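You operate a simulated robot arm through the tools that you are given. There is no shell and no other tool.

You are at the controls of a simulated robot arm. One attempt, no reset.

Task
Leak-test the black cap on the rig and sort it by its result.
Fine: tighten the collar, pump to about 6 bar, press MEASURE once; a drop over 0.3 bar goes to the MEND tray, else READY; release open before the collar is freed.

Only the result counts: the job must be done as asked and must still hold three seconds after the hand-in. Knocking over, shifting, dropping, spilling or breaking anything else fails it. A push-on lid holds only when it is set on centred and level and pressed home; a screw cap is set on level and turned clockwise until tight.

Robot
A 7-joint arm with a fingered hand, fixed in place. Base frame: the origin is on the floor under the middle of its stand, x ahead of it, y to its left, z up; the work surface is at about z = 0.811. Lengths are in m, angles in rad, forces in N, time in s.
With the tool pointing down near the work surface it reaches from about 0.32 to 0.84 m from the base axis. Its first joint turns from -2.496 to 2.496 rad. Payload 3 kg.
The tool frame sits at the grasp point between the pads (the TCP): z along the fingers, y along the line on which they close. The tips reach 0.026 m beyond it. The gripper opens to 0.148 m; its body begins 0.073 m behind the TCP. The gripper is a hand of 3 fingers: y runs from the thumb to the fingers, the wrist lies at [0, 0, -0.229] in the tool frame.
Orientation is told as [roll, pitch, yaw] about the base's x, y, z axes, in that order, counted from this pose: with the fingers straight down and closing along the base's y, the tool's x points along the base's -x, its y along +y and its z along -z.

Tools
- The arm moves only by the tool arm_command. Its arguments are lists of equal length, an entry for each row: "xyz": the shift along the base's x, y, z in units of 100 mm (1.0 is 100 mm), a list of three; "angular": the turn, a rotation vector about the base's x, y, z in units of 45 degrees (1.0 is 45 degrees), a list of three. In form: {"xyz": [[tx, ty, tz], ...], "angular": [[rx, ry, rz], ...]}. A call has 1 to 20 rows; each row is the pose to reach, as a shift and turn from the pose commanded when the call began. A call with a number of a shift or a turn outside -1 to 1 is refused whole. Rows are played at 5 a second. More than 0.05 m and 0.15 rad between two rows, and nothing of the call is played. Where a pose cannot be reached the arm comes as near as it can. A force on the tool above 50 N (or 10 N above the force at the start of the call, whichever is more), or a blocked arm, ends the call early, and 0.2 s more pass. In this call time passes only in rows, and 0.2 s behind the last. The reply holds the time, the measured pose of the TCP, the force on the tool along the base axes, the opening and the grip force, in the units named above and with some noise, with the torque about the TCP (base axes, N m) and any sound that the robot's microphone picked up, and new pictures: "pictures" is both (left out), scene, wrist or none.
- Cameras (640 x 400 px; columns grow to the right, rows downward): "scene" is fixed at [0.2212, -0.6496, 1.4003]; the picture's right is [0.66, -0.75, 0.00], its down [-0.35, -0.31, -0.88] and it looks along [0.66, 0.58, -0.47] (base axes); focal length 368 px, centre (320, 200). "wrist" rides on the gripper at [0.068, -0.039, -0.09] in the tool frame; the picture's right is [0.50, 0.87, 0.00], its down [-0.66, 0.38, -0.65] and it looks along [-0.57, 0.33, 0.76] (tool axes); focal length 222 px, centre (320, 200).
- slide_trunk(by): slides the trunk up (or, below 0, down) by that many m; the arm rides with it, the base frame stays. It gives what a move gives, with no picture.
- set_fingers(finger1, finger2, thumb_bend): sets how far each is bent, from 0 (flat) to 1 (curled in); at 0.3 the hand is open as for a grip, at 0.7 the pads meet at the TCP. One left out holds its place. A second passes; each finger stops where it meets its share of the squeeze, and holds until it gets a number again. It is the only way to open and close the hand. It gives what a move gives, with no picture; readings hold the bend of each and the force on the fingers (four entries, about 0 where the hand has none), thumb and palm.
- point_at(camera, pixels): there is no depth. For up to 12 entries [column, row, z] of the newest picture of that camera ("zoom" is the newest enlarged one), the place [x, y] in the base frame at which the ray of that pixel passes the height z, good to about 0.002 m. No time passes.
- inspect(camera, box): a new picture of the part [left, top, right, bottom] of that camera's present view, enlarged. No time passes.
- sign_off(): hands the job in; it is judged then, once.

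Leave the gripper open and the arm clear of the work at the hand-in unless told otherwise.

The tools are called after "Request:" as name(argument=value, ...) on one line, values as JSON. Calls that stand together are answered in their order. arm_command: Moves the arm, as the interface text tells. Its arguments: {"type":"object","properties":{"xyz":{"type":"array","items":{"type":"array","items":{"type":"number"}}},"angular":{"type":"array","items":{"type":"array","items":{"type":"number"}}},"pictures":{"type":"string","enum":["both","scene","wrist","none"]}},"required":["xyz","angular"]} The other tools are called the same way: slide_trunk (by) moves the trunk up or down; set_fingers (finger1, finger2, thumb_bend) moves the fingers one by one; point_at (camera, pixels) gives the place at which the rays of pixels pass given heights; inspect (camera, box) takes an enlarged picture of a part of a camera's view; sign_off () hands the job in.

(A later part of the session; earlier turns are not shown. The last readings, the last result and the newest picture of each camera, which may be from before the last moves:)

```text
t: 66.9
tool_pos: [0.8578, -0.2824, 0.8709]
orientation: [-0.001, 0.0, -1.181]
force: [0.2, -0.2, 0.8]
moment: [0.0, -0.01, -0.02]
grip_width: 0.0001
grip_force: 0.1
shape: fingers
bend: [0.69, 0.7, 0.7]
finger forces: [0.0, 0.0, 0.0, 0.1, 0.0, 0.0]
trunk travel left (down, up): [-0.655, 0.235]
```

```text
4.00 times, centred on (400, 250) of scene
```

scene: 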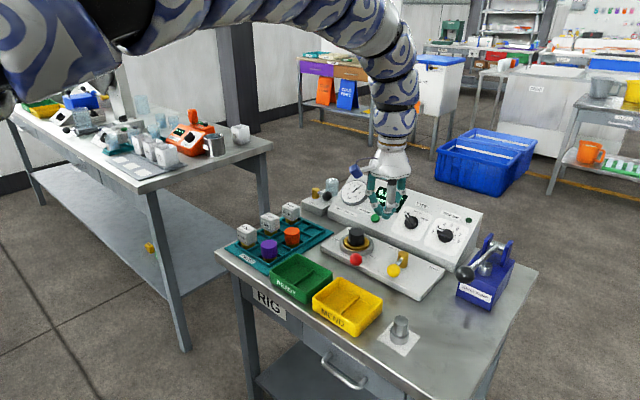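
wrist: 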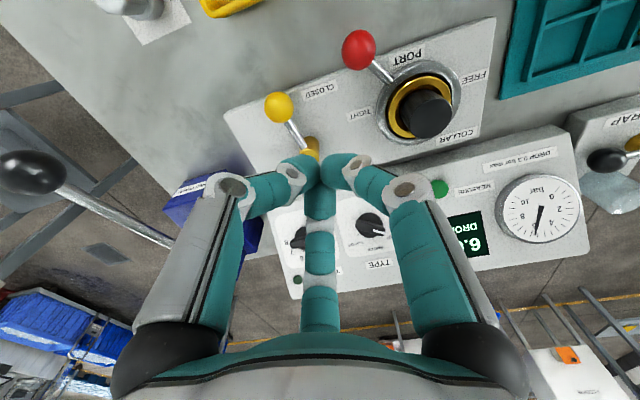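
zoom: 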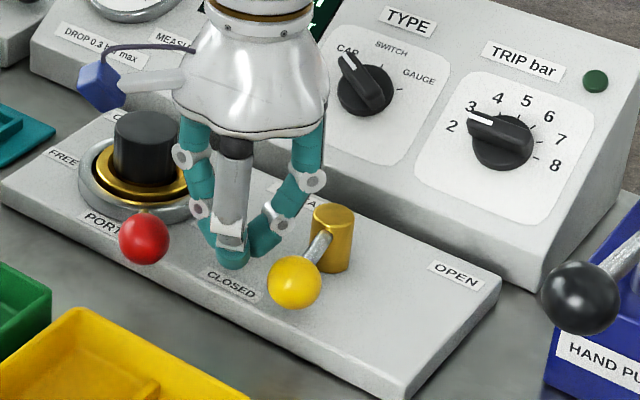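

The fingertips are beside the ball with no contact. I will push along the arc around the pivot, turning with it.

Request:
arm_command(xyz=[[-0.039, -0.073, 0], [-0.067, -0.15, 0], [-0.084, -0.231, 0], [-0.09, -0.313, 0]], angular=[[0, 0, 0.1], [0, 0, 0.25], [0, 0, 0.42], [0, 0, 0.59]], pictures="none")

Request:
inspect(camera="scene", box=[340, 200, 460, 300])

Request:
inspect(camera="wrist", box=[200, 40, 420, 240])

```text
t: 67.9
tool_pos: [0.8482, -0.3121, 0.8716]
orientation: [-0.001, 0.003, -0.718]
force: [-0.2, -0.2, 0.1]
moment: [0.0, 0.05, -0.01]
grip_width: 0.0
grip_force: 0.5
shape: fingers
bend: [0.69, 0.7, 0.7]
finger forces: [0.1, 0.1, 0.1, 0.0, 1.7, 0.0]
trunk travel left (down, up): [-0.655, 0.235]
```

```text
4.00 times, centred on (400, 250) of scene
```

zoom: 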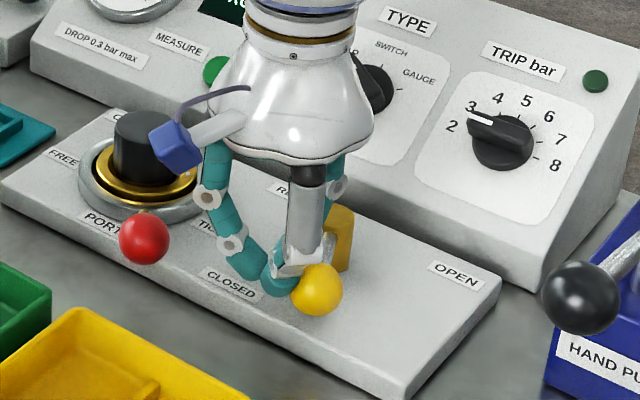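

```text
2.00 times, centred on (310, 140) of wrist
```

zoom: 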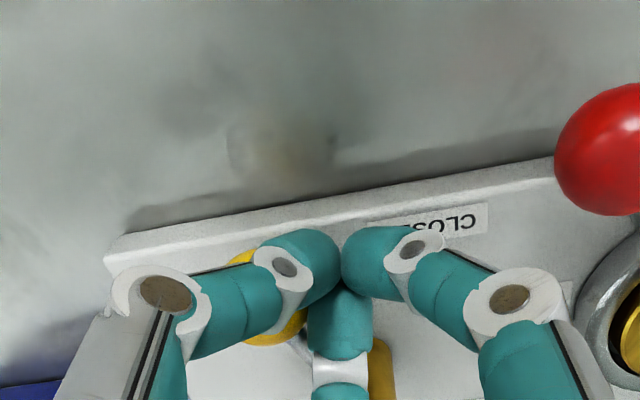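

The lever is turning. Continuing along the arc toward OPEN.

Request:
arm_command(xyz=[[0.006, -0.082, 0], [0.023, -0.163, 0], [0.051, -0.24, 0], [0.09, -0.313, 0]], angular=[[0, 0, 0.17], [0, 0, 0.34], [0, 0, 0.51], [0, 0, 0.68]], pictures="none")

Request:
inspect(camera="scene", box=[340, 180, 460, 300])

Request:
inspect(camera="wrist", box=[200, 40, 420, 240])

```text
t: 68.9
tool_pos: [0.8581, -0.3441, 0.8723]
orientation: [-0.001, -0.001, -0.183]
force: [0.1, 0.7, 0.1]
moment: [-0.01, 0.01, 0.04]
grip_width: 0.0002
grip_force: 0.2
shape: fingers
bend: [0.69, 0.7, 0.7]
finger forces: [0.0, 0.0, 0.1, 0.0, 0.1, 0.0]
trunk travel left (down, up): [-0.655, 0.235]
```

```text
3.33 times, centred on (400, 240) of scene
```

zoom: 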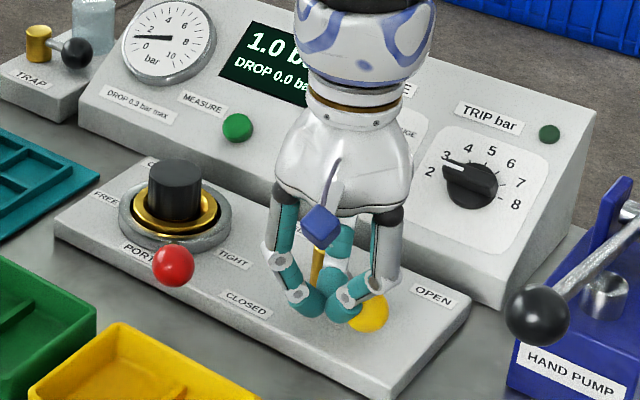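

```text
2.00 times, centred on (310, 140) of wrist
```

zoom: 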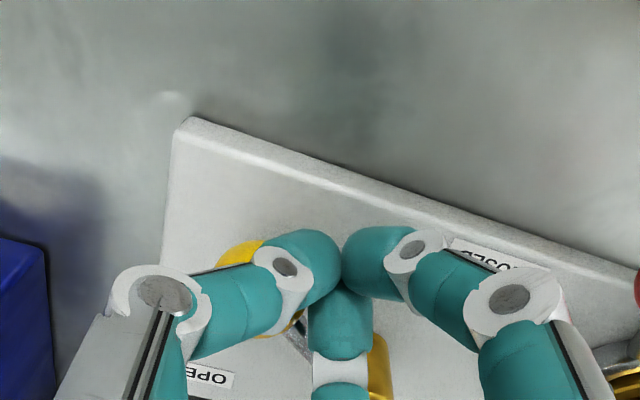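

The pressure is falling (1.0 bar). I will push on to the full OPEN stop.

Request:
arm_command(xyz=[[0.048, -0.066, 0], [0.105, -0.125, 0]], angular=[[0, 0, 0.17], [0, 0, 0.34]], pictures="none")

Request:
inspect(camera="scene", box=[340, 180, 460, 300])

```text
t: 69.5
tool_pos: [0.8685, -0.3591, 0.8735]
orientation: [-0.001, 0.001, 0.085]
force: [0.0, -0.2, -1.5]
moment: [-0.03, 0.0, 0.01]
grip_width: 0.0
grip_force: 0.0
shape: fingers
bend: [0.69, 0.7, 0.7]
finger forces: [0.0, 0.0, 0.0, 0.0, 0.0, 0.0]
trunk travel left (down, up): [-0.655, 0.235]
```

```text
3.33 times, centred on (400, 240) of scene
```

zoom: 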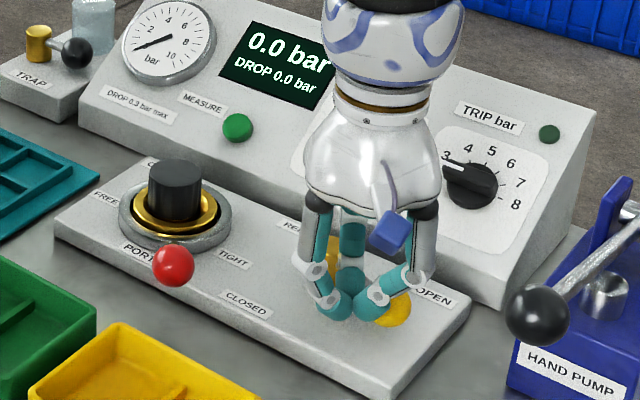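

0.0 bar and DROP 0.0 bar. A little further to be sure it reaches the stop.

Request:
arm_command(xyz=[[0.032, -0.027, 0], [0.065, -0.051, 0], [0.1, -0.072, 0]], angular=[[0, 0, 0.09], [0, 0, 0.17], [0, 0, 0.26]], pictures="none")

Request:
inspect(camera="scene", box=[340, 180, 460, 300])

```text
t: 70.3
tool_pos: [0.8768, -0.3656, 0.8725]
orientation: [-0.002, 0.0, 0.288]
force: [-0.3, -0.6, 0.1]
moment: [-0.03, 0.01, 0.02]
grip_width: 0.0
grip_force: 0.1
shape: fingers
bend: [0.69, 0.7, 0.7]
finger forces: [0.0, 0.0, 0.0, 0.0, 0.1, 0.0]
trunk travel left (down, up): [-0.655, 0.235]
```

```text
3.33 times, centred on (400, 240) of scene
```

zoom: 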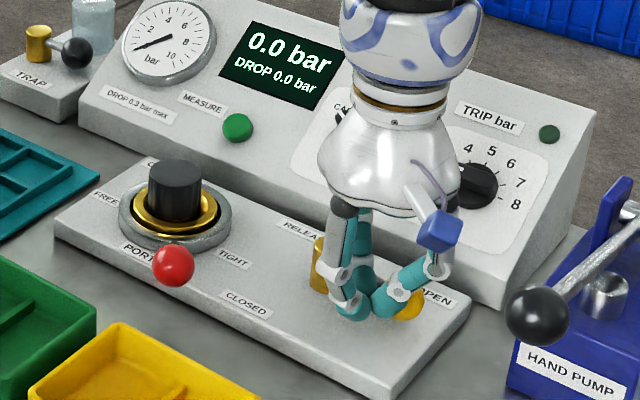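

No stop felt yet, but the ball is near the OPEN label. One more small push.

Request:
arm_command(xyz=[[0.037, -0.018, 0], [0.074, -0.036, 0]], angular=[[0, 0, 0.09], [0, 0, 0.17]], pictures="none")

Request:
inspect(camera="scene", box=[340, 180, 460, 300])

Request:
inspect(camera="wrist", box=[200, 40, 420, 240])

```text
t: 70.9
tool_pos: [0.8854, -0.3681, 0.8728]
orientation: [-0.001, 0.001, 0.42]
force: [0.3, -0.4, 0.6]
moment: [0.04, 0.02, -0.01]
grip_width: 0.0
grip_force: 0.0
shape: fingers
bend: [0.69, 0.7, 0.7]
finger forces: [0.0, 0.0, 0.0, 0.0, 0.0, 0.1]
trunk travel left (down, up): [-0.655, 0.235]
```

```text
3.33 times, centred on (400, 240) of scene
```

zoom: 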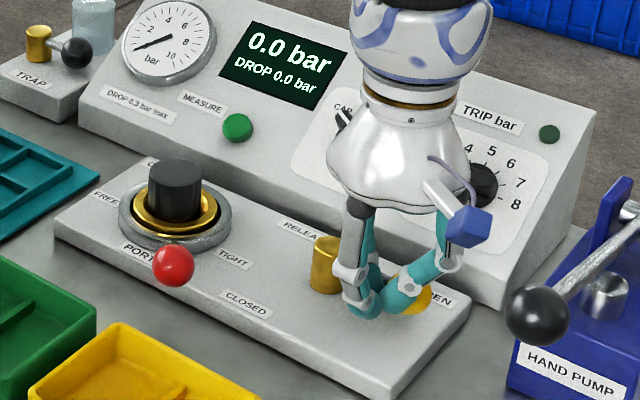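

```text
2.00 times, centred on (310, 140) of wrist
```

zoom: 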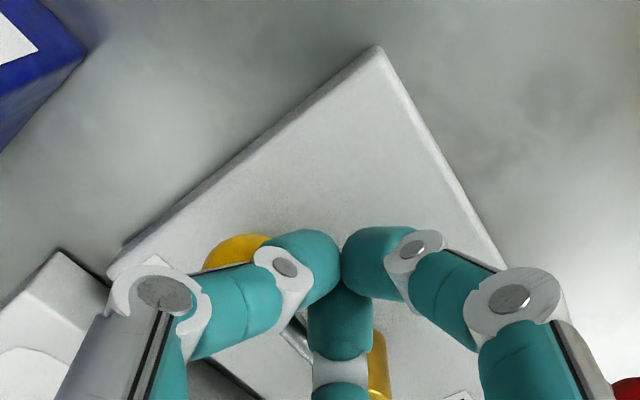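

The display shows 0.0 bar. I will check the ball's position against its pivot.

Request:
point_at(camera="scene", pixels=[[428, 268.5, 0.8515], [399, 254, 0.86]])

Request:
arm_command(xyz=[[-0.15, 0.05, 0], [-0.2, 0.05, 0.3], [-0.2, 0.05, 0.8]], angular=[[0, 0, 0], [0, 0, 0], [0, 0, 0]], pictures="both")

Request:
inspect(camera="scene", box=[340, 180, 460, 300])

```text
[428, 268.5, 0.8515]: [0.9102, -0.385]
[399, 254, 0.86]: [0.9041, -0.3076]
```

```text
t: 71.7
tool_pos: [0.865, -0.3611, 0.9527]
orientation: [-0.002, -0.001, 0.42]
force: [-0.5, -0.5, 0.6]
moment: [-0.02, -0.02, -0.01]
grip_width: 0.0001
grip_force: 0.1
shape: fingers
bend: [0.69, 0.7, 0.7]
finger forces: [0.0, 0.1, 0.0, 0.0, 0.0, 0.0]
trunk travel left (down, up): [-0.655, 0.235]
```

scene: 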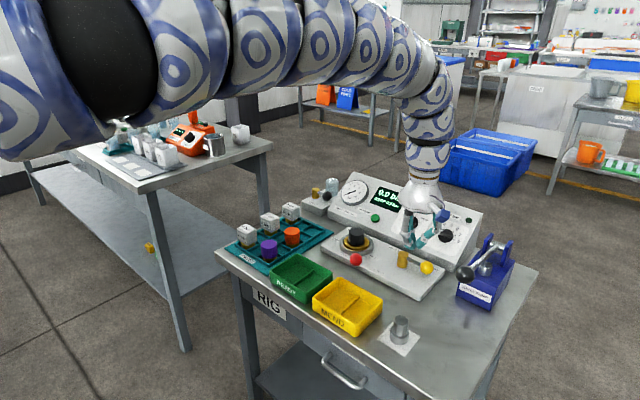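
wrist: 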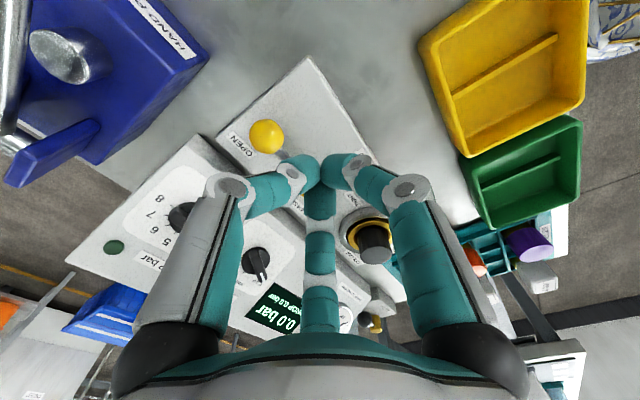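

```text
3.33 times, centred on (400, 240) of scene
```

zoom: 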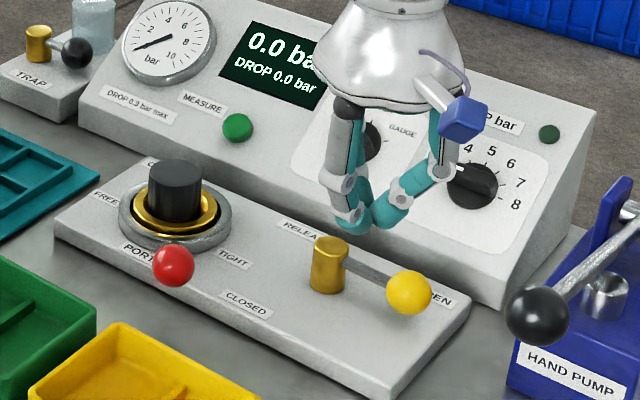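

The release lever points to OPEN and the gauge reads 0, so the collar may now be freed. I will move beside the red ball, on its -y side, with yaw set to push it back toward FREE.

Request:
arm_command(xyz=[[0, 0.25, 0], [0, 0.5, 0], [-0.03, 0.75, 0], [-0.05, 0.96, 0]], angular=[[0, 0, 0.15], [0, 0, 0.3], [0, 0, 0.45], [0, 0, 0.57]], pictures="both")

Request:
inspect(camera="wrist", box=[200, 40, 420, 240])

Request:
inspect(camera="scene", box=[320, 180, 440, 290])

```text
t: 72.7
tool_pos: [0.8616, -0.2667, 0.9506]
orientation: [0.001, 0.001, 0.87]
force: [0.7, -0.2, 0.4]
moment: [0.03, 0.0, 0.0]
grip_width: 0.0
grip_force: 0.0
shape: fingers
bend: [0.69, 0.7, 0.7]
finger forces: [0.0, 0.0, 0.1, 0.0, 0.0, 0.1]
trunk travel left (down, up): [-0.655, 0.235]
```

scene: 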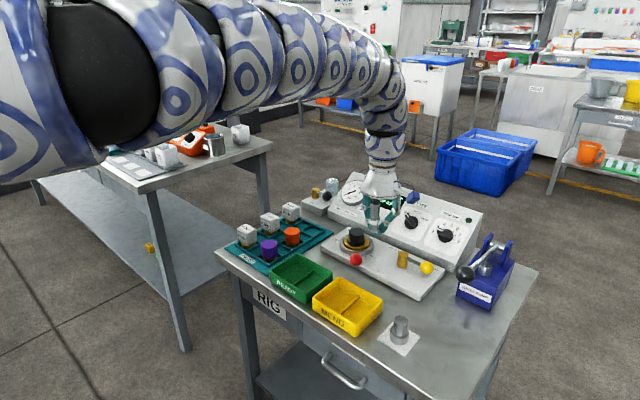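
wrist: 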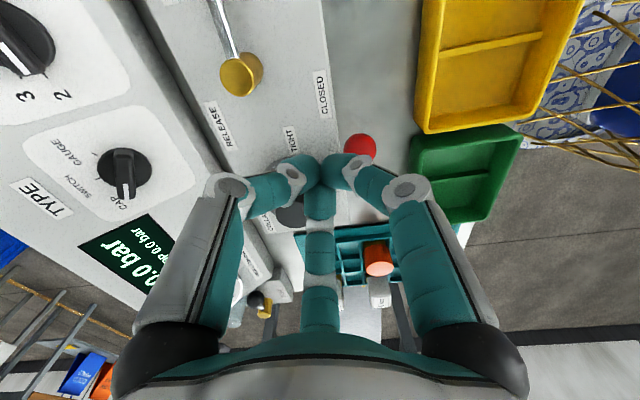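

```text
2.00 times, centred on (310, 140) of wrist
```

zoom: 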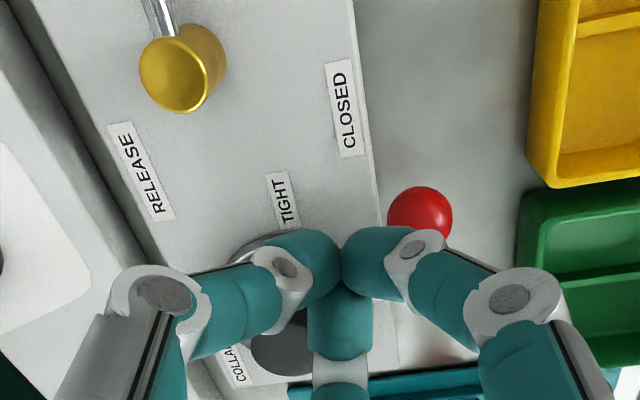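

```text
3.64 times, centred on (380, 235) of scene
```

zoom: 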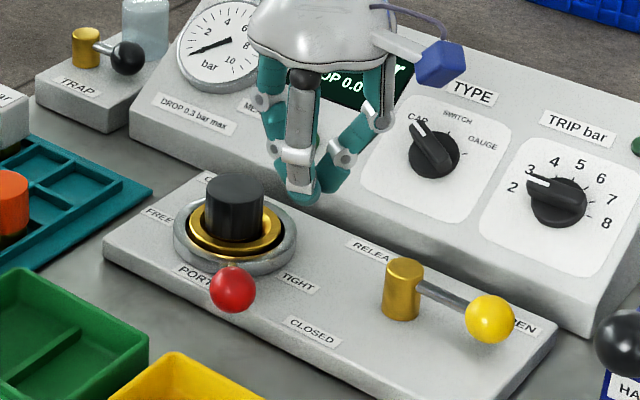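

The ball is between fingers 1 and 2 with clearance. Lowering to z ≈ 0.869.

Request:
arm_command(xyz=[[0, 0, -0.4], [0, 0, -0.81]], angular=[[0, 0, 0], [0, 0, 0]], pictures="none")

Request:
inspect(camera="scene", box=[320, 180, 440, 290])

Request:
inspect(camera="wrist", box=[200, 40, 420, 240])

```text
t: 73.3
tool_pos: [0.8624, -0.2696, 0.8724]
orientation: [-0.002, 0.0, 0.867]
force: [-0.4, -0.1, 0.5]
moment: [0.01, -0.01, 0.02]
grip_width: 0.0001
grip_force: 0.0
shape: fingers
bend: [0.69, 0.7, 0.7]
finger forces: [0.1, 0.0, 0.1, 0.0, 0.1, 0.0]
trunk travel left (down, up): [-0.655, 0.235]
```

```text
3.64 times, centred on (380, 235) of scene
```

zoom: 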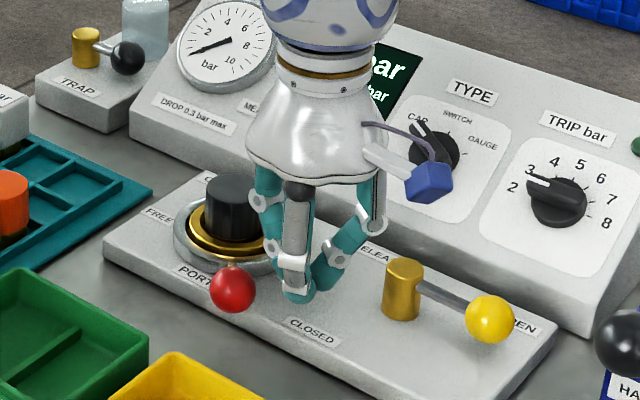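

```text
2.00 times, centred on (310, 140) of wrist
```

zoom: 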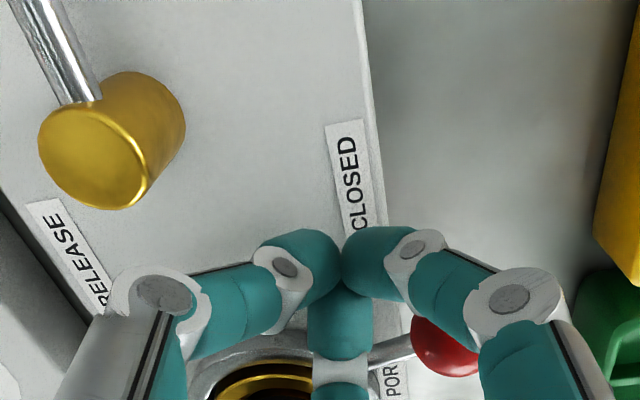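

Now I push the ball along the arc back toward FREE, turning the hand with it.

Request:
arm_command(xyz=[[-0.107, 0.101, 0], [-0.21, 0.181, 0], [-0.3, 0.275, 0], [-0.377, 0.381, 0]], angular=[[0, 0, -0.1], [0, 0, -0.25], [0, 0, -0.42], [0, 0, -0.59]], pictures="none")

Request:
inspect(camera="scene", box=[320, 180, 440, 290])

Request:
inspect(camera="wrist", box=[200, 40, 420, 240])

```text
t: 74.3
tool_pos: [0.8227, -0.2298, 0.8722]
orientation: [-0.001, 0.002, 0.404]
force: [0.8, -0.8, 0.5]
moment: [-0.01, -0.03, -0.01]
grip_width: 0.0001
grip_force: 1.2
shape: fingers
bend: [0.7, 0.7, 0.7]
finger forces: [0.0, 1.2, 0.1, 0.0, 0.0, 0.0]
trunk travel left (down, up): [-0.655, 0.235]
```

```text
3.64 times, centred on (380, 235) of scene
```

zoom: 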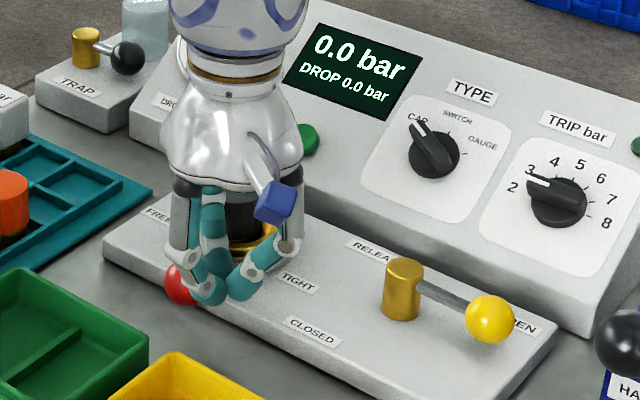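

```text
2.00 times, centred on (310, 140) of wrist
```

zoom: 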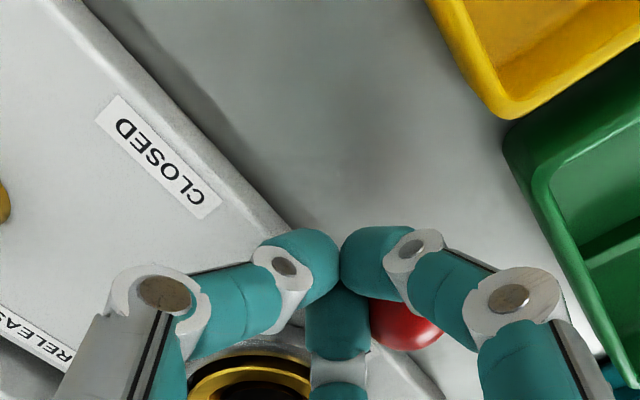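

The lever is moving. Continuing the arc.

Request:
arm_command(xyz=[[-0.055, 0.115, 0], [-0.095, 0.237, 0], [-0.12, 0.365, 0], [-0.125, 0.495, 0]], angular=[[0, 0, -0.17], [0, 0, -0.34], [0, 0, -0.51], [0, 0, -0.68]], pictures="none")

Request:
inspect(camera="scene", box=[300, 180, 420, 290])

Request:
inspect(camera="wrist", box=[200, 40, 420, 240])

```text
t: 75.3
tool_pos: [0.8108, -0.1797, 0.8716]
orientation: [-0.001, 0.0, -0.131]
force: [-0.6, -0.5, -1.0]
moment: [0.04, 0.04, 0.01]
grip_width: 0.0001
grip_force: 0.1
shape: fingers
bend: [0.7, 0.7, 0.7]
finger forces: [0.0, 0.0, 0.0, 0.1, 0.0, 0.1]
trunk travel left (down, up): [-0.655, 0.235]
```

```text
3.64 times, centred on (360, 235) of scene
```

zoom: 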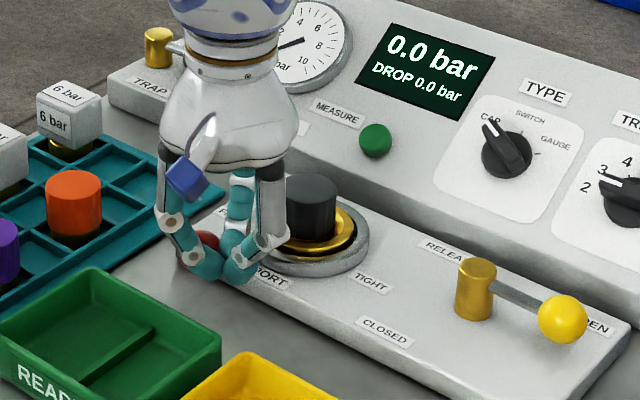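

```text
2.00 times, centred on (310, 140) of wrist
```

zoom: 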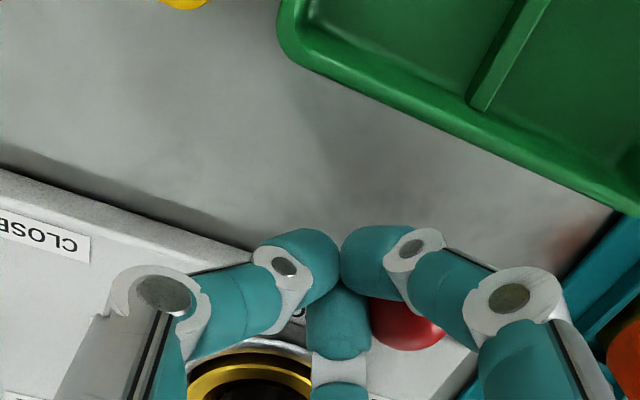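

Nearly there. Continuing in small steps to the FREE stop.

Request:
arm_command(xyz=[[0.002, 0.065, 0], [0.009, 0.13, 0], [0.02, 0.19, 0]], angular=[[0, 0, -0.08], [0, 0, -0.16], [0, 0, -0.24]], pictures="none")

Request:
inspect(camera="scene", box=[300, 180, 420, 290])

Request:
inspect(camera="wrist", box=[200, 40, 420, 240])

```text
t: 76.1
tool_pos: [0.8121, -0.1603, 0.8713]
orientation: [0.001, 0.0, -0.32]
force: [0.0, 0.9, 0.2]
moment: [0.01, -0.02, 0.02]
grip_width: 0.0
grip_force: 0.0
shape: fingers
bend: [0.7, 0.7, 0.7]
finger forces: [0.1, 0.0, 0.0, 0.1, 0.1, 0.0]
trunk travel left (down, up): [-0.655, 0.235]
```

```text
3.64 times, centred on (360, 235) of scene
```

zoom: 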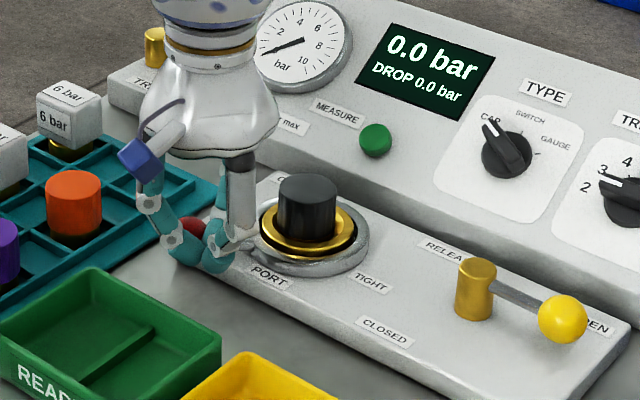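

```text
2.00 times, centred on (310, 140) of wrist
```

zoom: 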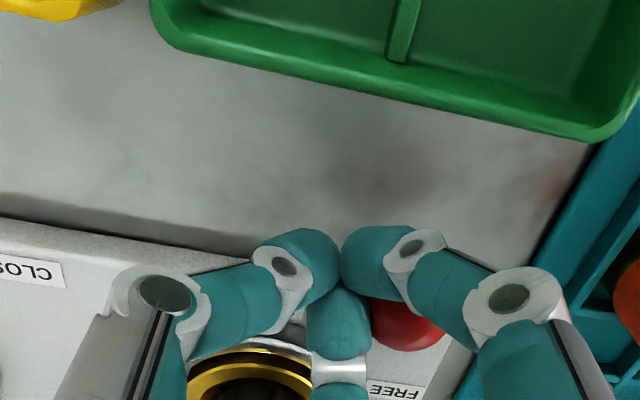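

No stop force yet. A little further.

Request:
arm_command(xyz=[[0.015, 0.05, 0], [0.033, 0.1, 0]], angular=[[0, 0, -0.06], [0, 0, -0.13]], pictures="none")

Request:
inspect(camera="scene", box=[300, 180, 420, 290])

```text
t: 76.7
tool_pos: [0.8136, -0.1507, 0.8715]
orientation: [0.0, 0.002, -0.423]
force: [0.3, 0.2, 1.4]
moment: [0.01, -0.01, 0.01]
grip_width: 0.0
grip_force: 0.7
shape: fingers
bend: [0.7, 0.7, 0.7]
finger forces: [0.0, 1.2, 0.1, 0.0, 0.0, 0.1]
trunk travel left (down, up): [-0.655, 0.235]
```

```text
3.64 times, centred on (360, 235) of scene
```

zoom: 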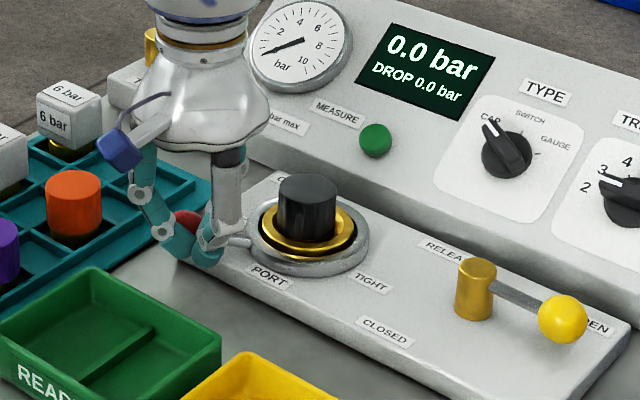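

The ball is back at its original FREE place. I will back off and rise to verify.

Request:
arm_command(xyz=[[-0.05, -0.2, 0], [-0.05, -0.2, 0.4], [0, -0.2, 0.8]], angular=[[0, 0, 0], [0, 0, 0], [0, 0, 0]], pictures="both")

Request:
inspect(camera="scene", box=[300, 180, 420, 290])

Request:
inspect(camera="wrist", box=[240, 0, 460, 200])

```text
t: 77.5
tool_pos: [0.8154, -0.1693, 0.95]
orientation: [-0.001, -0.001, -0.419]
force: [-0.5, -0.6, 0.5]
moment: [-0.03, -0.01, -0.01]
grip_width: 0.0001
grip_force: 0.1
shape: fingers
bend: [0.7, 0.7, 0.7]
finger forces: [0.1, 0.0, 0.0, 0.1, 0.0, 0.0]
trunk travel left (down, up): [-0.655, 0.235]
```

scene: 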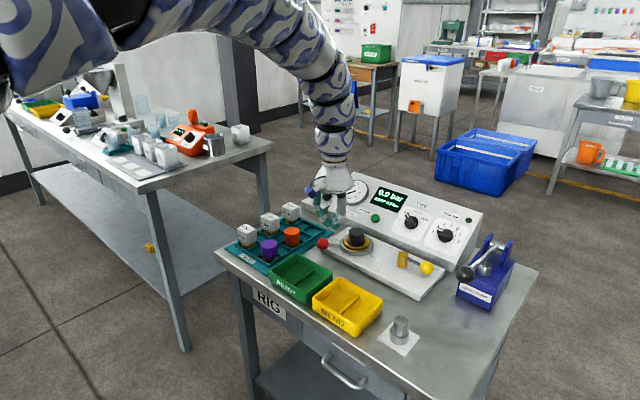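
wrist: 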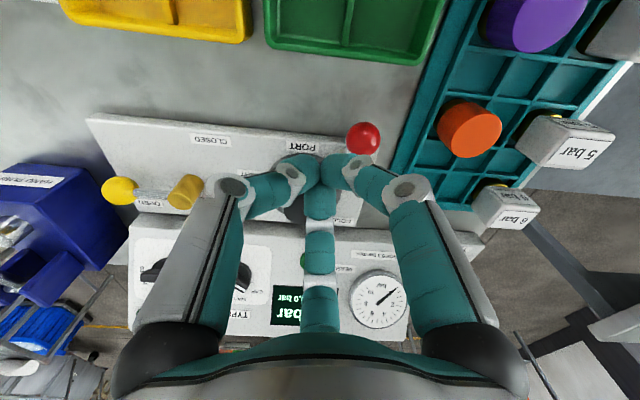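

```text
3.64 times, centred on (360, 235) of scene
```

zoom: 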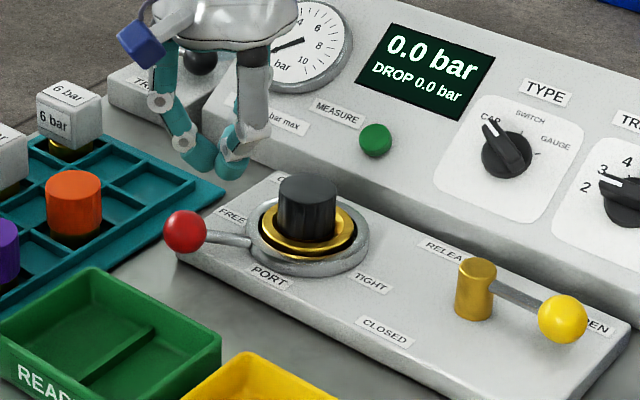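

```text
2.00 times, centred on (350, 100) of wrist
```

zoom: 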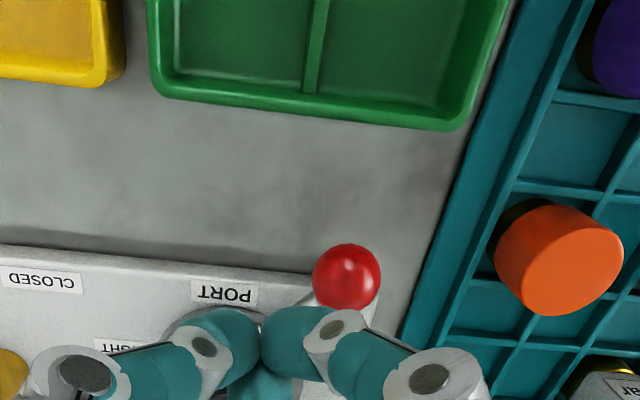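

The collar lever is back at FREE, the release is open and the pressure is 0. Now I fetch the cap: rise, turn the hand to straddle the lever, and open the fingers to the pre-grip shape.

Request:
arm_command(xyz=[[0.2, 0, 0.2], [0.4, -0.05, 0.3], [0.6, -0.1, 0.3], [0.8, -0.11, 0.3], [0.9, -0.11, 0.3]], angular=[[0, 0, 0.18], [0, 0, 0.36], [0, 0, 0.54], [0, 0, 0.72], [0, 0, 0.9]], pictures="none")

Request:
arm_command(xyz=[[0, 0, 0], [0, 0, 0], [0, 0, 0], [0, 0, 0], [0, 0, 0]], angular=[[0, 0, 0.17], [0, 0, 0.34], [0, 0, 0.51], [0, 0, 0.68], [0, 0, 0.81]], pictures="none")

Request:
set_fingers(finger1=0.48, finger2=0.48, thumb_bend=0.48)

Request:
arm_command(xyz=[[0, 0, -0.1]], angular=[[0, 0, 0]], pictures="both")

Request:
inspect(camera="wrist", box=[220, 40, 420, 220])

```text
t: 78.7
tool_pos: [0.9046, -0.1832, 0.9814]
orientation: [-0.004, 0.003, 0.288]
force: [0.5, -0.3, 0.4]
moment: [0.0, 0.0, 0.01]
grip_width: 0.0
grip_force: 0.0
shape: fingers
bend: [0.7, 0.7, 0.7]
finger forces: [0.0, 0.0, 0.0, 0.0, 0.0, 0.1]
trunk travel left (down, up): [-0.655, 0.235]
```

```text
t: 79.9
tool_pos: [0.9055, -0.1829, 0.98]
orientation: [0.0, 0.0, 0.926]
force: [0.9, 0.0, 0.8]
moment: [-0.03, 0.01, 0.01]
grip_width: 0.0
grip_force: 0.0
shape: fingers
bend: [0.7, 0.7, 0.7]
finger forces: [0.1, 0.0, 0.0, 0.1, 0.0, 0.1]
trunk travel left (down, up): [-0.655, 0.235]
```

```text
t: 80.9
tool_pos: [0.9059, -0.1818, 0.9808]
orientation: [-0.001, 0.001, 0.924]
force: [-0.1, 0.4, 0.9]
moment: [0.01, 0.02, 0.01]
grip_width: 0.0681
grip_force: 0.1
shape: fingers
bend: [0.48, 0.48, 0.48]
finger forces: [0.1, 0.0, 0.0, 0.0, 0.0, 0.0]
trunk travel left (down, up): [-0.655, 0.235]
```

```text
t: 81.3
tool_pos: [0.9043, -0.1811, 0.9706]
orientation: [0.0, 0.001, 0.924]
force: [-0.8, -0.1, 0.3]
moment: [-0.02, -0.03, -0.01]
grip_width: 0.0682
grip_force: 0.0
shape: fingers
bend: [0.48, 0.48, 0.48]
finger forces: [0.0, 0.0, 0.0, 0.0, 0.0, 0.0]
trunk travel left (down, up): [-0.655, 0.235]
```

scene: 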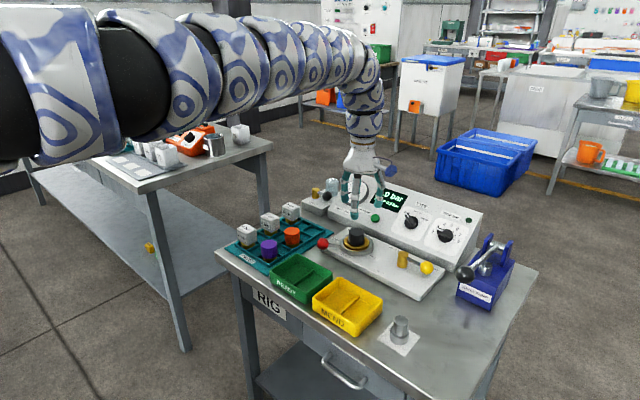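
wrist: 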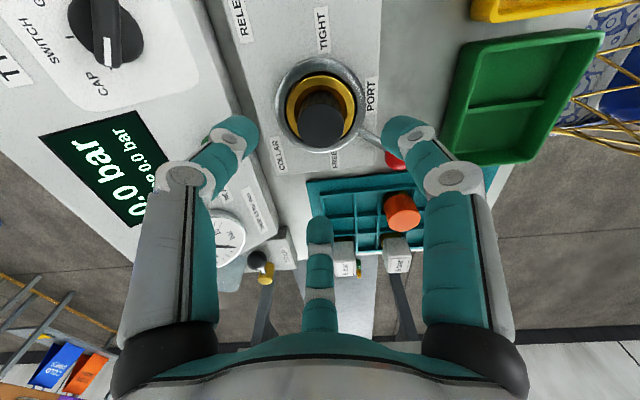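

```text
2.22 times, centred on (320, 130) of wrist
```

zoom: 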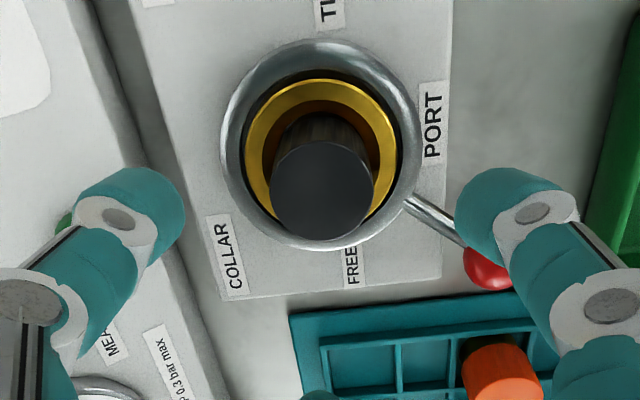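

The cap is centred under the hand, needing only about -2 mm in y. I will lower around it to z ≈ 0.876, keeping the fingertips just above the port rim.

Request:
arm_command(xyz=[[0, -0.02, -0.3], [0, -0.02, -0.6], [0, -0.02, -0.85], [0, -0.02, -0.95]], angular=[[0, 0, 0], [0, 0, 0], [0, 0, 0], [0, 0, 0]], pictures="none")

Request:
inspect(camera="wrist", box=[220, 60, 420, 240])

Request:
inspect(camera="scene", box=[320, 195, 400, 265])

```text
t: 82.3
tool_pos: [0.9058, -0.1852, 0.8781]
orientation: [-0.002, 0.002, 0.924]
force: [1.1, -1.0, 0.2]
moment: [-0.01, 0.01, 0.01]
grip_width: 0.0685
grip_force: 0.0
shape: fingers
bend: [0.48, 0.48, 0.48]
finger forces: [0.0, 0.1, 0.1, 0.0, 0.1, 0.0]
trunk travel left (down, up): [-0.655, 0.235]
```

```text
2.22 times, centred on (320, 150) of wrist
```

zoom: 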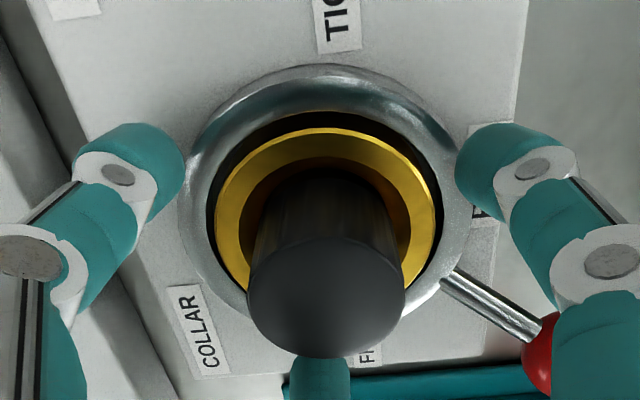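

```text
5.71 times, centred on (360, 230) of scene
```

zoom: 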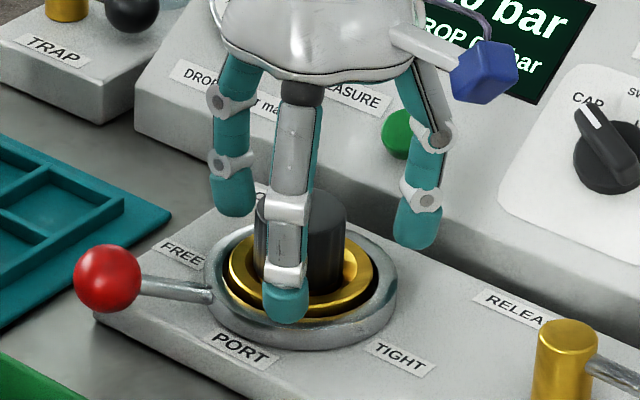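

The cap is centred within 1.5 mm. I will trim x, lower 2 mm and close the fingers on it.

Request:
arm_command(xyz=[[-0.013, 0.005, -0.02]], angular=[[0, 0, 0]], pictures="none")

Request:
set_fingers(finger1=0.66, finger2=0.66, thumb_bend=0.66)

Request:
inspect(camera="wrist", box=[220, 60, 420, 240])

Request:
inspect(camera="scene", box=[320, 195, 400, 265])

```text
t: 82.7
tool_pos: [0.9037, -0.1838, 0.8727]
orientation: [0.0, 0.001, 0.923]
force: [-0.3, 0.6, -0.1]
moment: [-0.01, -0.03, 0.03]
grip_width: 0.0679
grip_force: 0.1
shape: fingers
bend: [0.48, 0.48, 0.48]
finger forces: [0.0, 0.0, 0.0, 0.0, 0.1, 0.1]
trunk travel left (down, up): [-0.655, 0.235]
```

```text
t: 83.7
tool_pos: [0.9038, -0.184, 0.875]
orientation: [0.001, 0.001, 0.922]
force: [0.9, 0.4, -0.3]
moment: [0.03, -0.01, 0.01]
grip_width: 0.0296
grip_force: 9.5
shape: fingers
bend: [0.6, 0.58, 0.62]
finger forces: [5.4, 6.5, 0.2, 0.0, 6.7, 0.1]
trunk travel left (down, up): [-0.655, 0.235]
```

```text
2.22 times, centred on (320, 150) of wrist
```

zoom: 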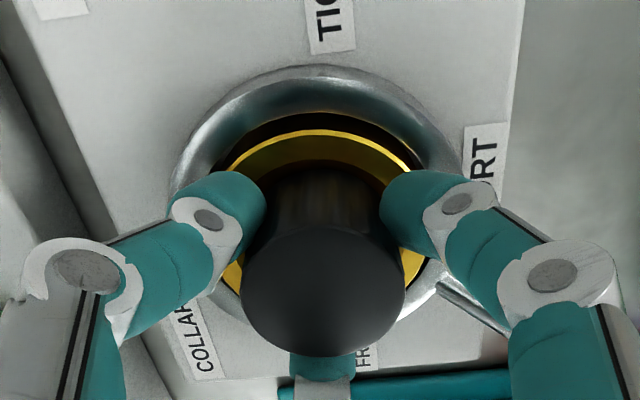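

```text
5.71 times, centred on (360, 230) of scene
```

zoom: 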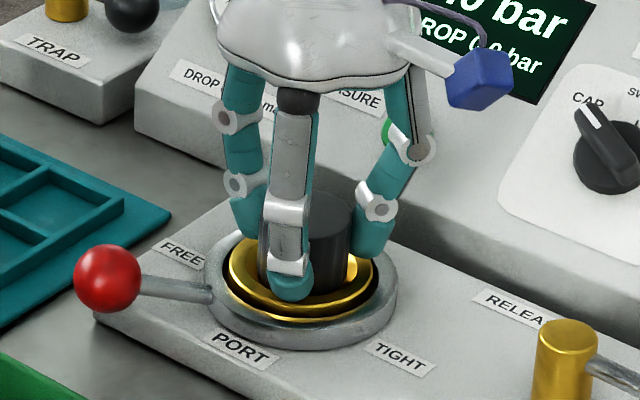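

The cap is gripped at about 6 N per finger with no load on the rim. Lifting slowly.

Request:
arm_command(xyz=[[0, 0, 0.05], [0, 0, 0.12], [0, 0, 0.25]], angular=[[0, 0, 0], [0, 0, 0], [0, 0, 0]], pictures="none")

Request:
inspect(camera="scene", box=[320, 185, 400, 255])

Request:
inspect(camera="wrist", box=[220, 60, 420, 240])

```text
t: 84.5
tool_pos: [0.9049, -0.184, 0.8991]
orientation: [0.0, -0.002, 0.921]
force: [-0.2, 0.1, -0.6]
moment: [0.01, -0.04, -0.01]
grip_width: 0.0298
grip_force: 9.4
shape: fingers
bend: [0.6, 0.58, 0.62]
finger forces: [5.5, 6.1, 0.0, 0.0, 6.9, 0.1]
trunk travel left (down, up): [-0.655, 0.235]
```

```text
5.71 times, centred on (360, 220) of scene
```

zoom: 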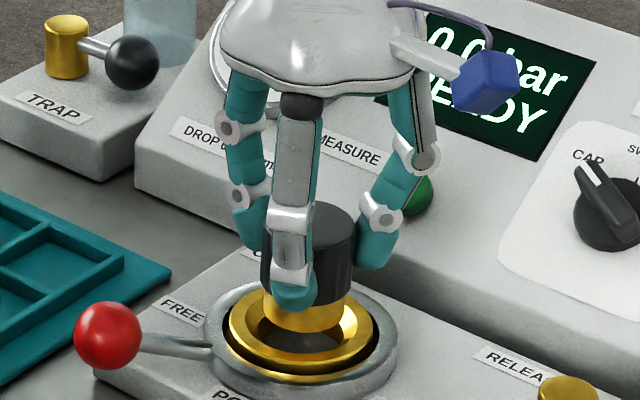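

```text
2.22 times, centred on (320, 150) of wrist
```

zoom: 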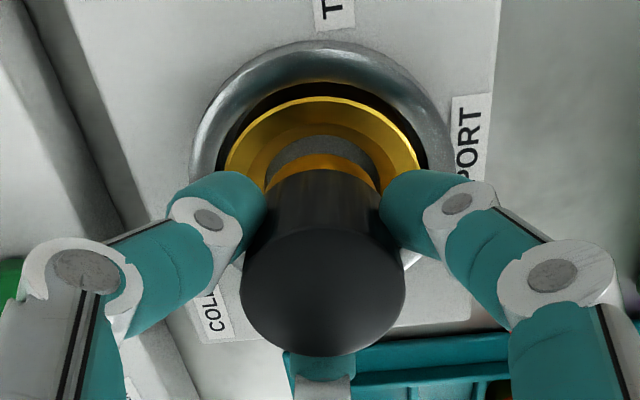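

The cap is out and the display returned to READY. I will lift clear and move toward the green READY tray for a look.

Request:
arm_command(xyz=[[0, 0, 0.4], [0, 0, 0.7], [-0.3, 0.05, 0.8], [-0.7, 0.1, 0.8], [-0.9, 0.1, 0.8]], angular=[[0, 0, 0], [0, 0, 0], [0, 0, 0], [0, 0, 0], [0, 0, 0]], pictures="both")

Request:
inspect(camera="scene", box=[250, 220, 400, 340])

Request:
inspect(camera="wrist", box=[220, 0, 460, 200])

```text
t: 85.7
tool_pos: [0.8238, -0.178, 0.9815]
orientation: [0.001, 0.002, 0.921]
force: [0.8, -0.3, -1.5]
moment: [0.01, 0.02, -0.02]
grip_width: 0.0295
grip_force: 9.1
shape: fingers
bend: [0.6, 0.59, 0.62]
finger forces: [5.5, 6.1, 0.0, 0.1, 7.2, 0.0]
out of reach, approached as far as the arm can: row 5
trunk travel left (down, up): [-0.655, 0.235]
```

scene: 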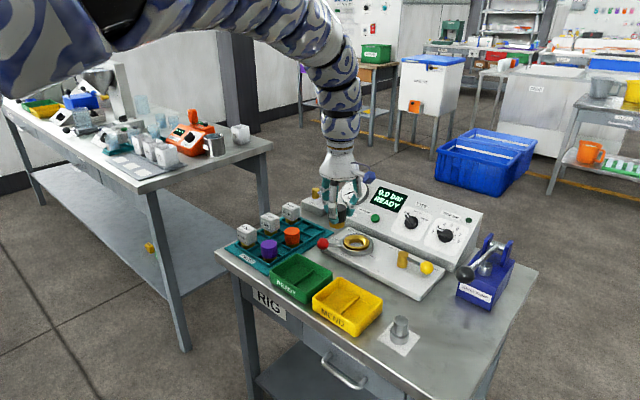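
wrist: 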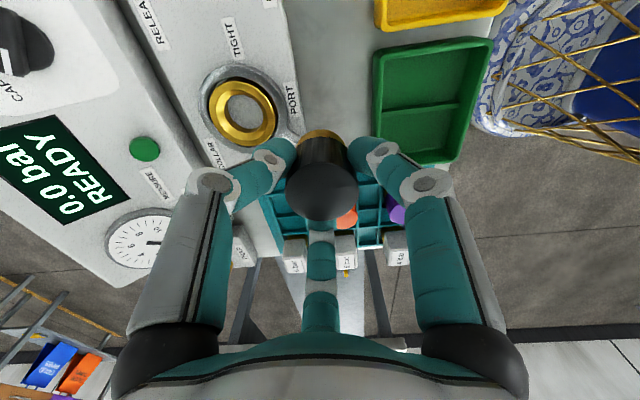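

```text
3.33 times, centred on (325, 280) of scene
```

zoom: 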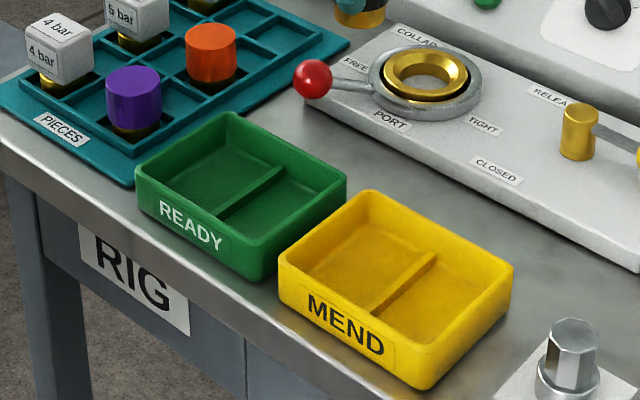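

```text
2.00 times, centred on (340, 100) of wrist
```

zoom: 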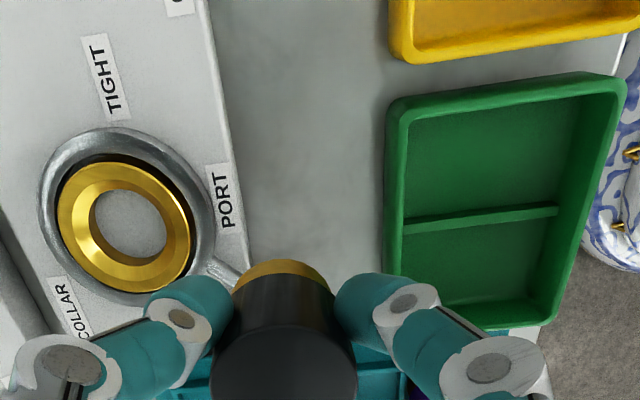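

The tray is closer than the arm can go at this trunk height (min reach ≈ 0.84 m here). I will locate the tray compartments first, then raise the trunk so the arm can reach in.

Request:
point_at(camera="wrist", pixels=[[425, 80, 0.817], [417.5, 132.5, 0.817], [381.5, 212, 0.84], [381, 54, 0.84], [490, 39, 0.84], [378, 163, 0.84], [457, 163, 0.84], [380, 212, 0.83], [381, 112, 0.83], [458, 105, 0.83]])

Request:
point_at(camera="scene", pixels=[[292.6, 271, 0.817], [313.9, 283.9, 0.817], [270, 271.6, 0.84], [297.4, 253.6, 0.84], [333, 274.6, 0.84], [306, 296, 0.84], [295, 285, 0.825], [314.5, 271, 0.825]])

Request:
slide_trunk(by=0.12)

```text
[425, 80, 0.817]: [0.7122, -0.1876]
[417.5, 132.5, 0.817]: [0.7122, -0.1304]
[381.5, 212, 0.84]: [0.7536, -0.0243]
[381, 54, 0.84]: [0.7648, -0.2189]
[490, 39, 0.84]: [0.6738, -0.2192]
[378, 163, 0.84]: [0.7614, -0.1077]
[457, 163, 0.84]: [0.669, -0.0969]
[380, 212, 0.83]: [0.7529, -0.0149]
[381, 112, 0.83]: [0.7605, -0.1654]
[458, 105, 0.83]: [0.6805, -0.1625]
```

```text
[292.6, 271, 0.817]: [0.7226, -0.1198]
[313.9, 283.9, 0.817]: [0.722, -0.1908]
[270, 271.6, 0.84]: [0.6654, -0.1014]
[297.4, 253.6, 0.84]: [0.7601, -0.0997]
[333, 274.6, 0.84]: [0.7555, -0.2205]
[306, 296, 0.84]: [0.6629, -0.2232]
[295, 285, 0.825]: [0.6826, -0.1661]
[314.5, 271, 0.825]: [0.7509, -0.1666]
```

```text
t: 87.2
tool_pos: [0.8242, -0.1752, 1.0997]
orientation: [0.003, 0.002, 0.924]
force: [0.1, 0.2, -0.5]
moment: [0.01, 0.01, 0.03]
grip_width: 0.0295
grip_force: 9.4
shape: fingers
bend: [0.6, 0.59, 0.62]
finger forces: [5.5, 6.1, 0.0, 0.1, 7.1, 0.1]
trunk travel left (down, up): [-0.775, 0.115]
```

READY tray: x 0.663–0.762, y -0.22 to -0.10, with a divider at y ≈ -0.165. I will put the cap in the compartment centred at (0.713, -0.134). With the trunk raised, I now move inward and down.

Request:
arm_command(xyz=[[-0.2, 0.1, -0.2], [-0.4, 0.2, -0.4], [-0.6, 0.3, -0.6], [-0.8, 0.38, -0.8]], angular=[[0, 0, 0], [0, 0, 0], [0, 0, 0], [0, 0, 0]], pictures="none")

Request:
arm_command(xyz=[[-0.2, 0.03, -0.3], [-0.31, 0.03, -0.6]], angular=[[0, 0, 0], [0, 0, 0]], pictures="both")

Request:
inspect(camera="wrist", box=[220, 40, 420, 220])

Request:
inspect(camera="scene", box=[240, 200, 360, 310])

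```text
t: 88.2
tool_pos: [0.7699, -0.1343, 1.0014]
orientation: [0.003, 0.002, 0.922]
force: [1.0, 0.1, -1.2]
moment: [0.01, 0.0, -0.02]
grip_width: 0.0292
grip_force: 9.8
shape: fingers
bend: [0.6, 0.59, 0.62]
finger forces: [5.5, 6.3, 0.1, 0.1, 6.9, 0.0]
out of reach, approached as far as the arm can: row 1, 2, 3, 4
trunk travel left (down, up): [-0.775, 0.115]
```

```text
t: 88.8
tool_pos: [0.7392, -0.1321, 0.9413]
orientation: [0.004, 0.001, 0.922]
force: [-0.8, -0.6, -0.8]
moment: [-0.01, 0.0, 0.0]
grip_width: 0.0293
grip_force: 9.3
shape: fingers
bend: [0.6, 0.59, 0.62]
finger forces: [5.5, 6.3, 0.1, 0.1, 7.0, 0.1]
trunk travel left (down, up): [-0.775, 0.115]
```

scene: 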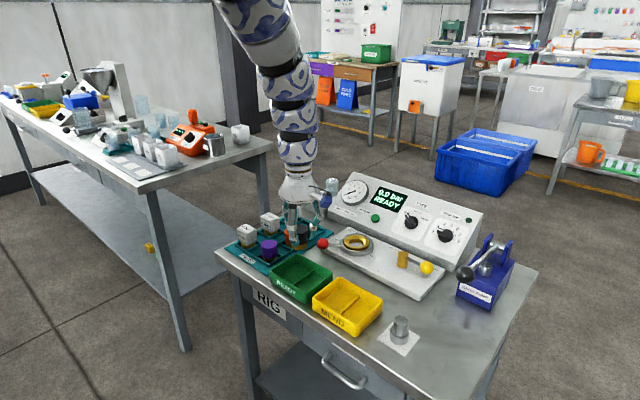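
wrist: 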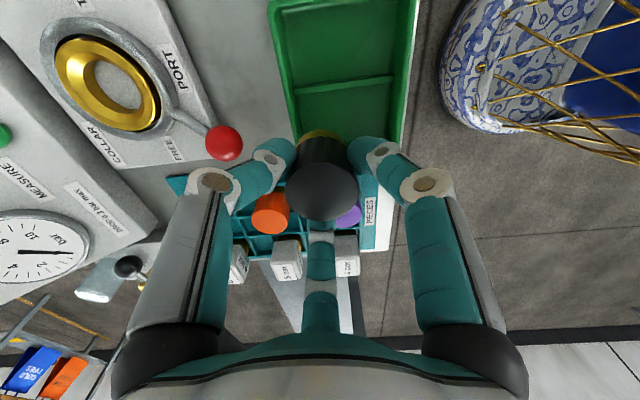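

```text
2.22 times, centred on (320, 130) of wrist
```

zoom: 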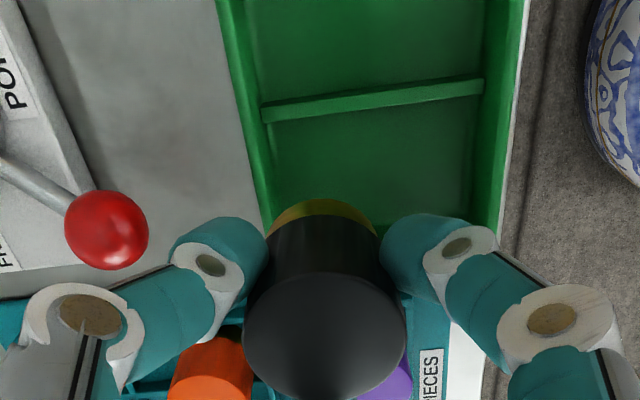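

```text
3.64 times, centred on (300, 255) of scene
```

zoom: 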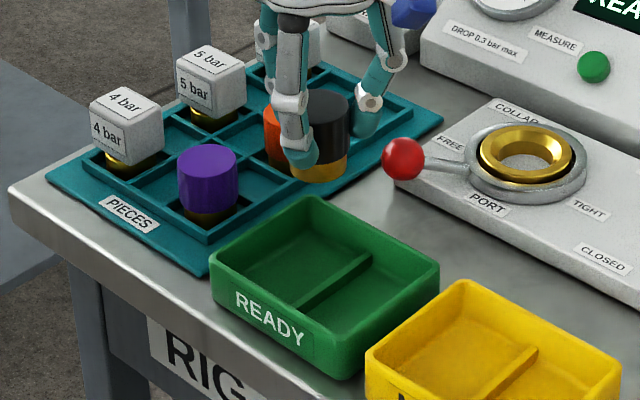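

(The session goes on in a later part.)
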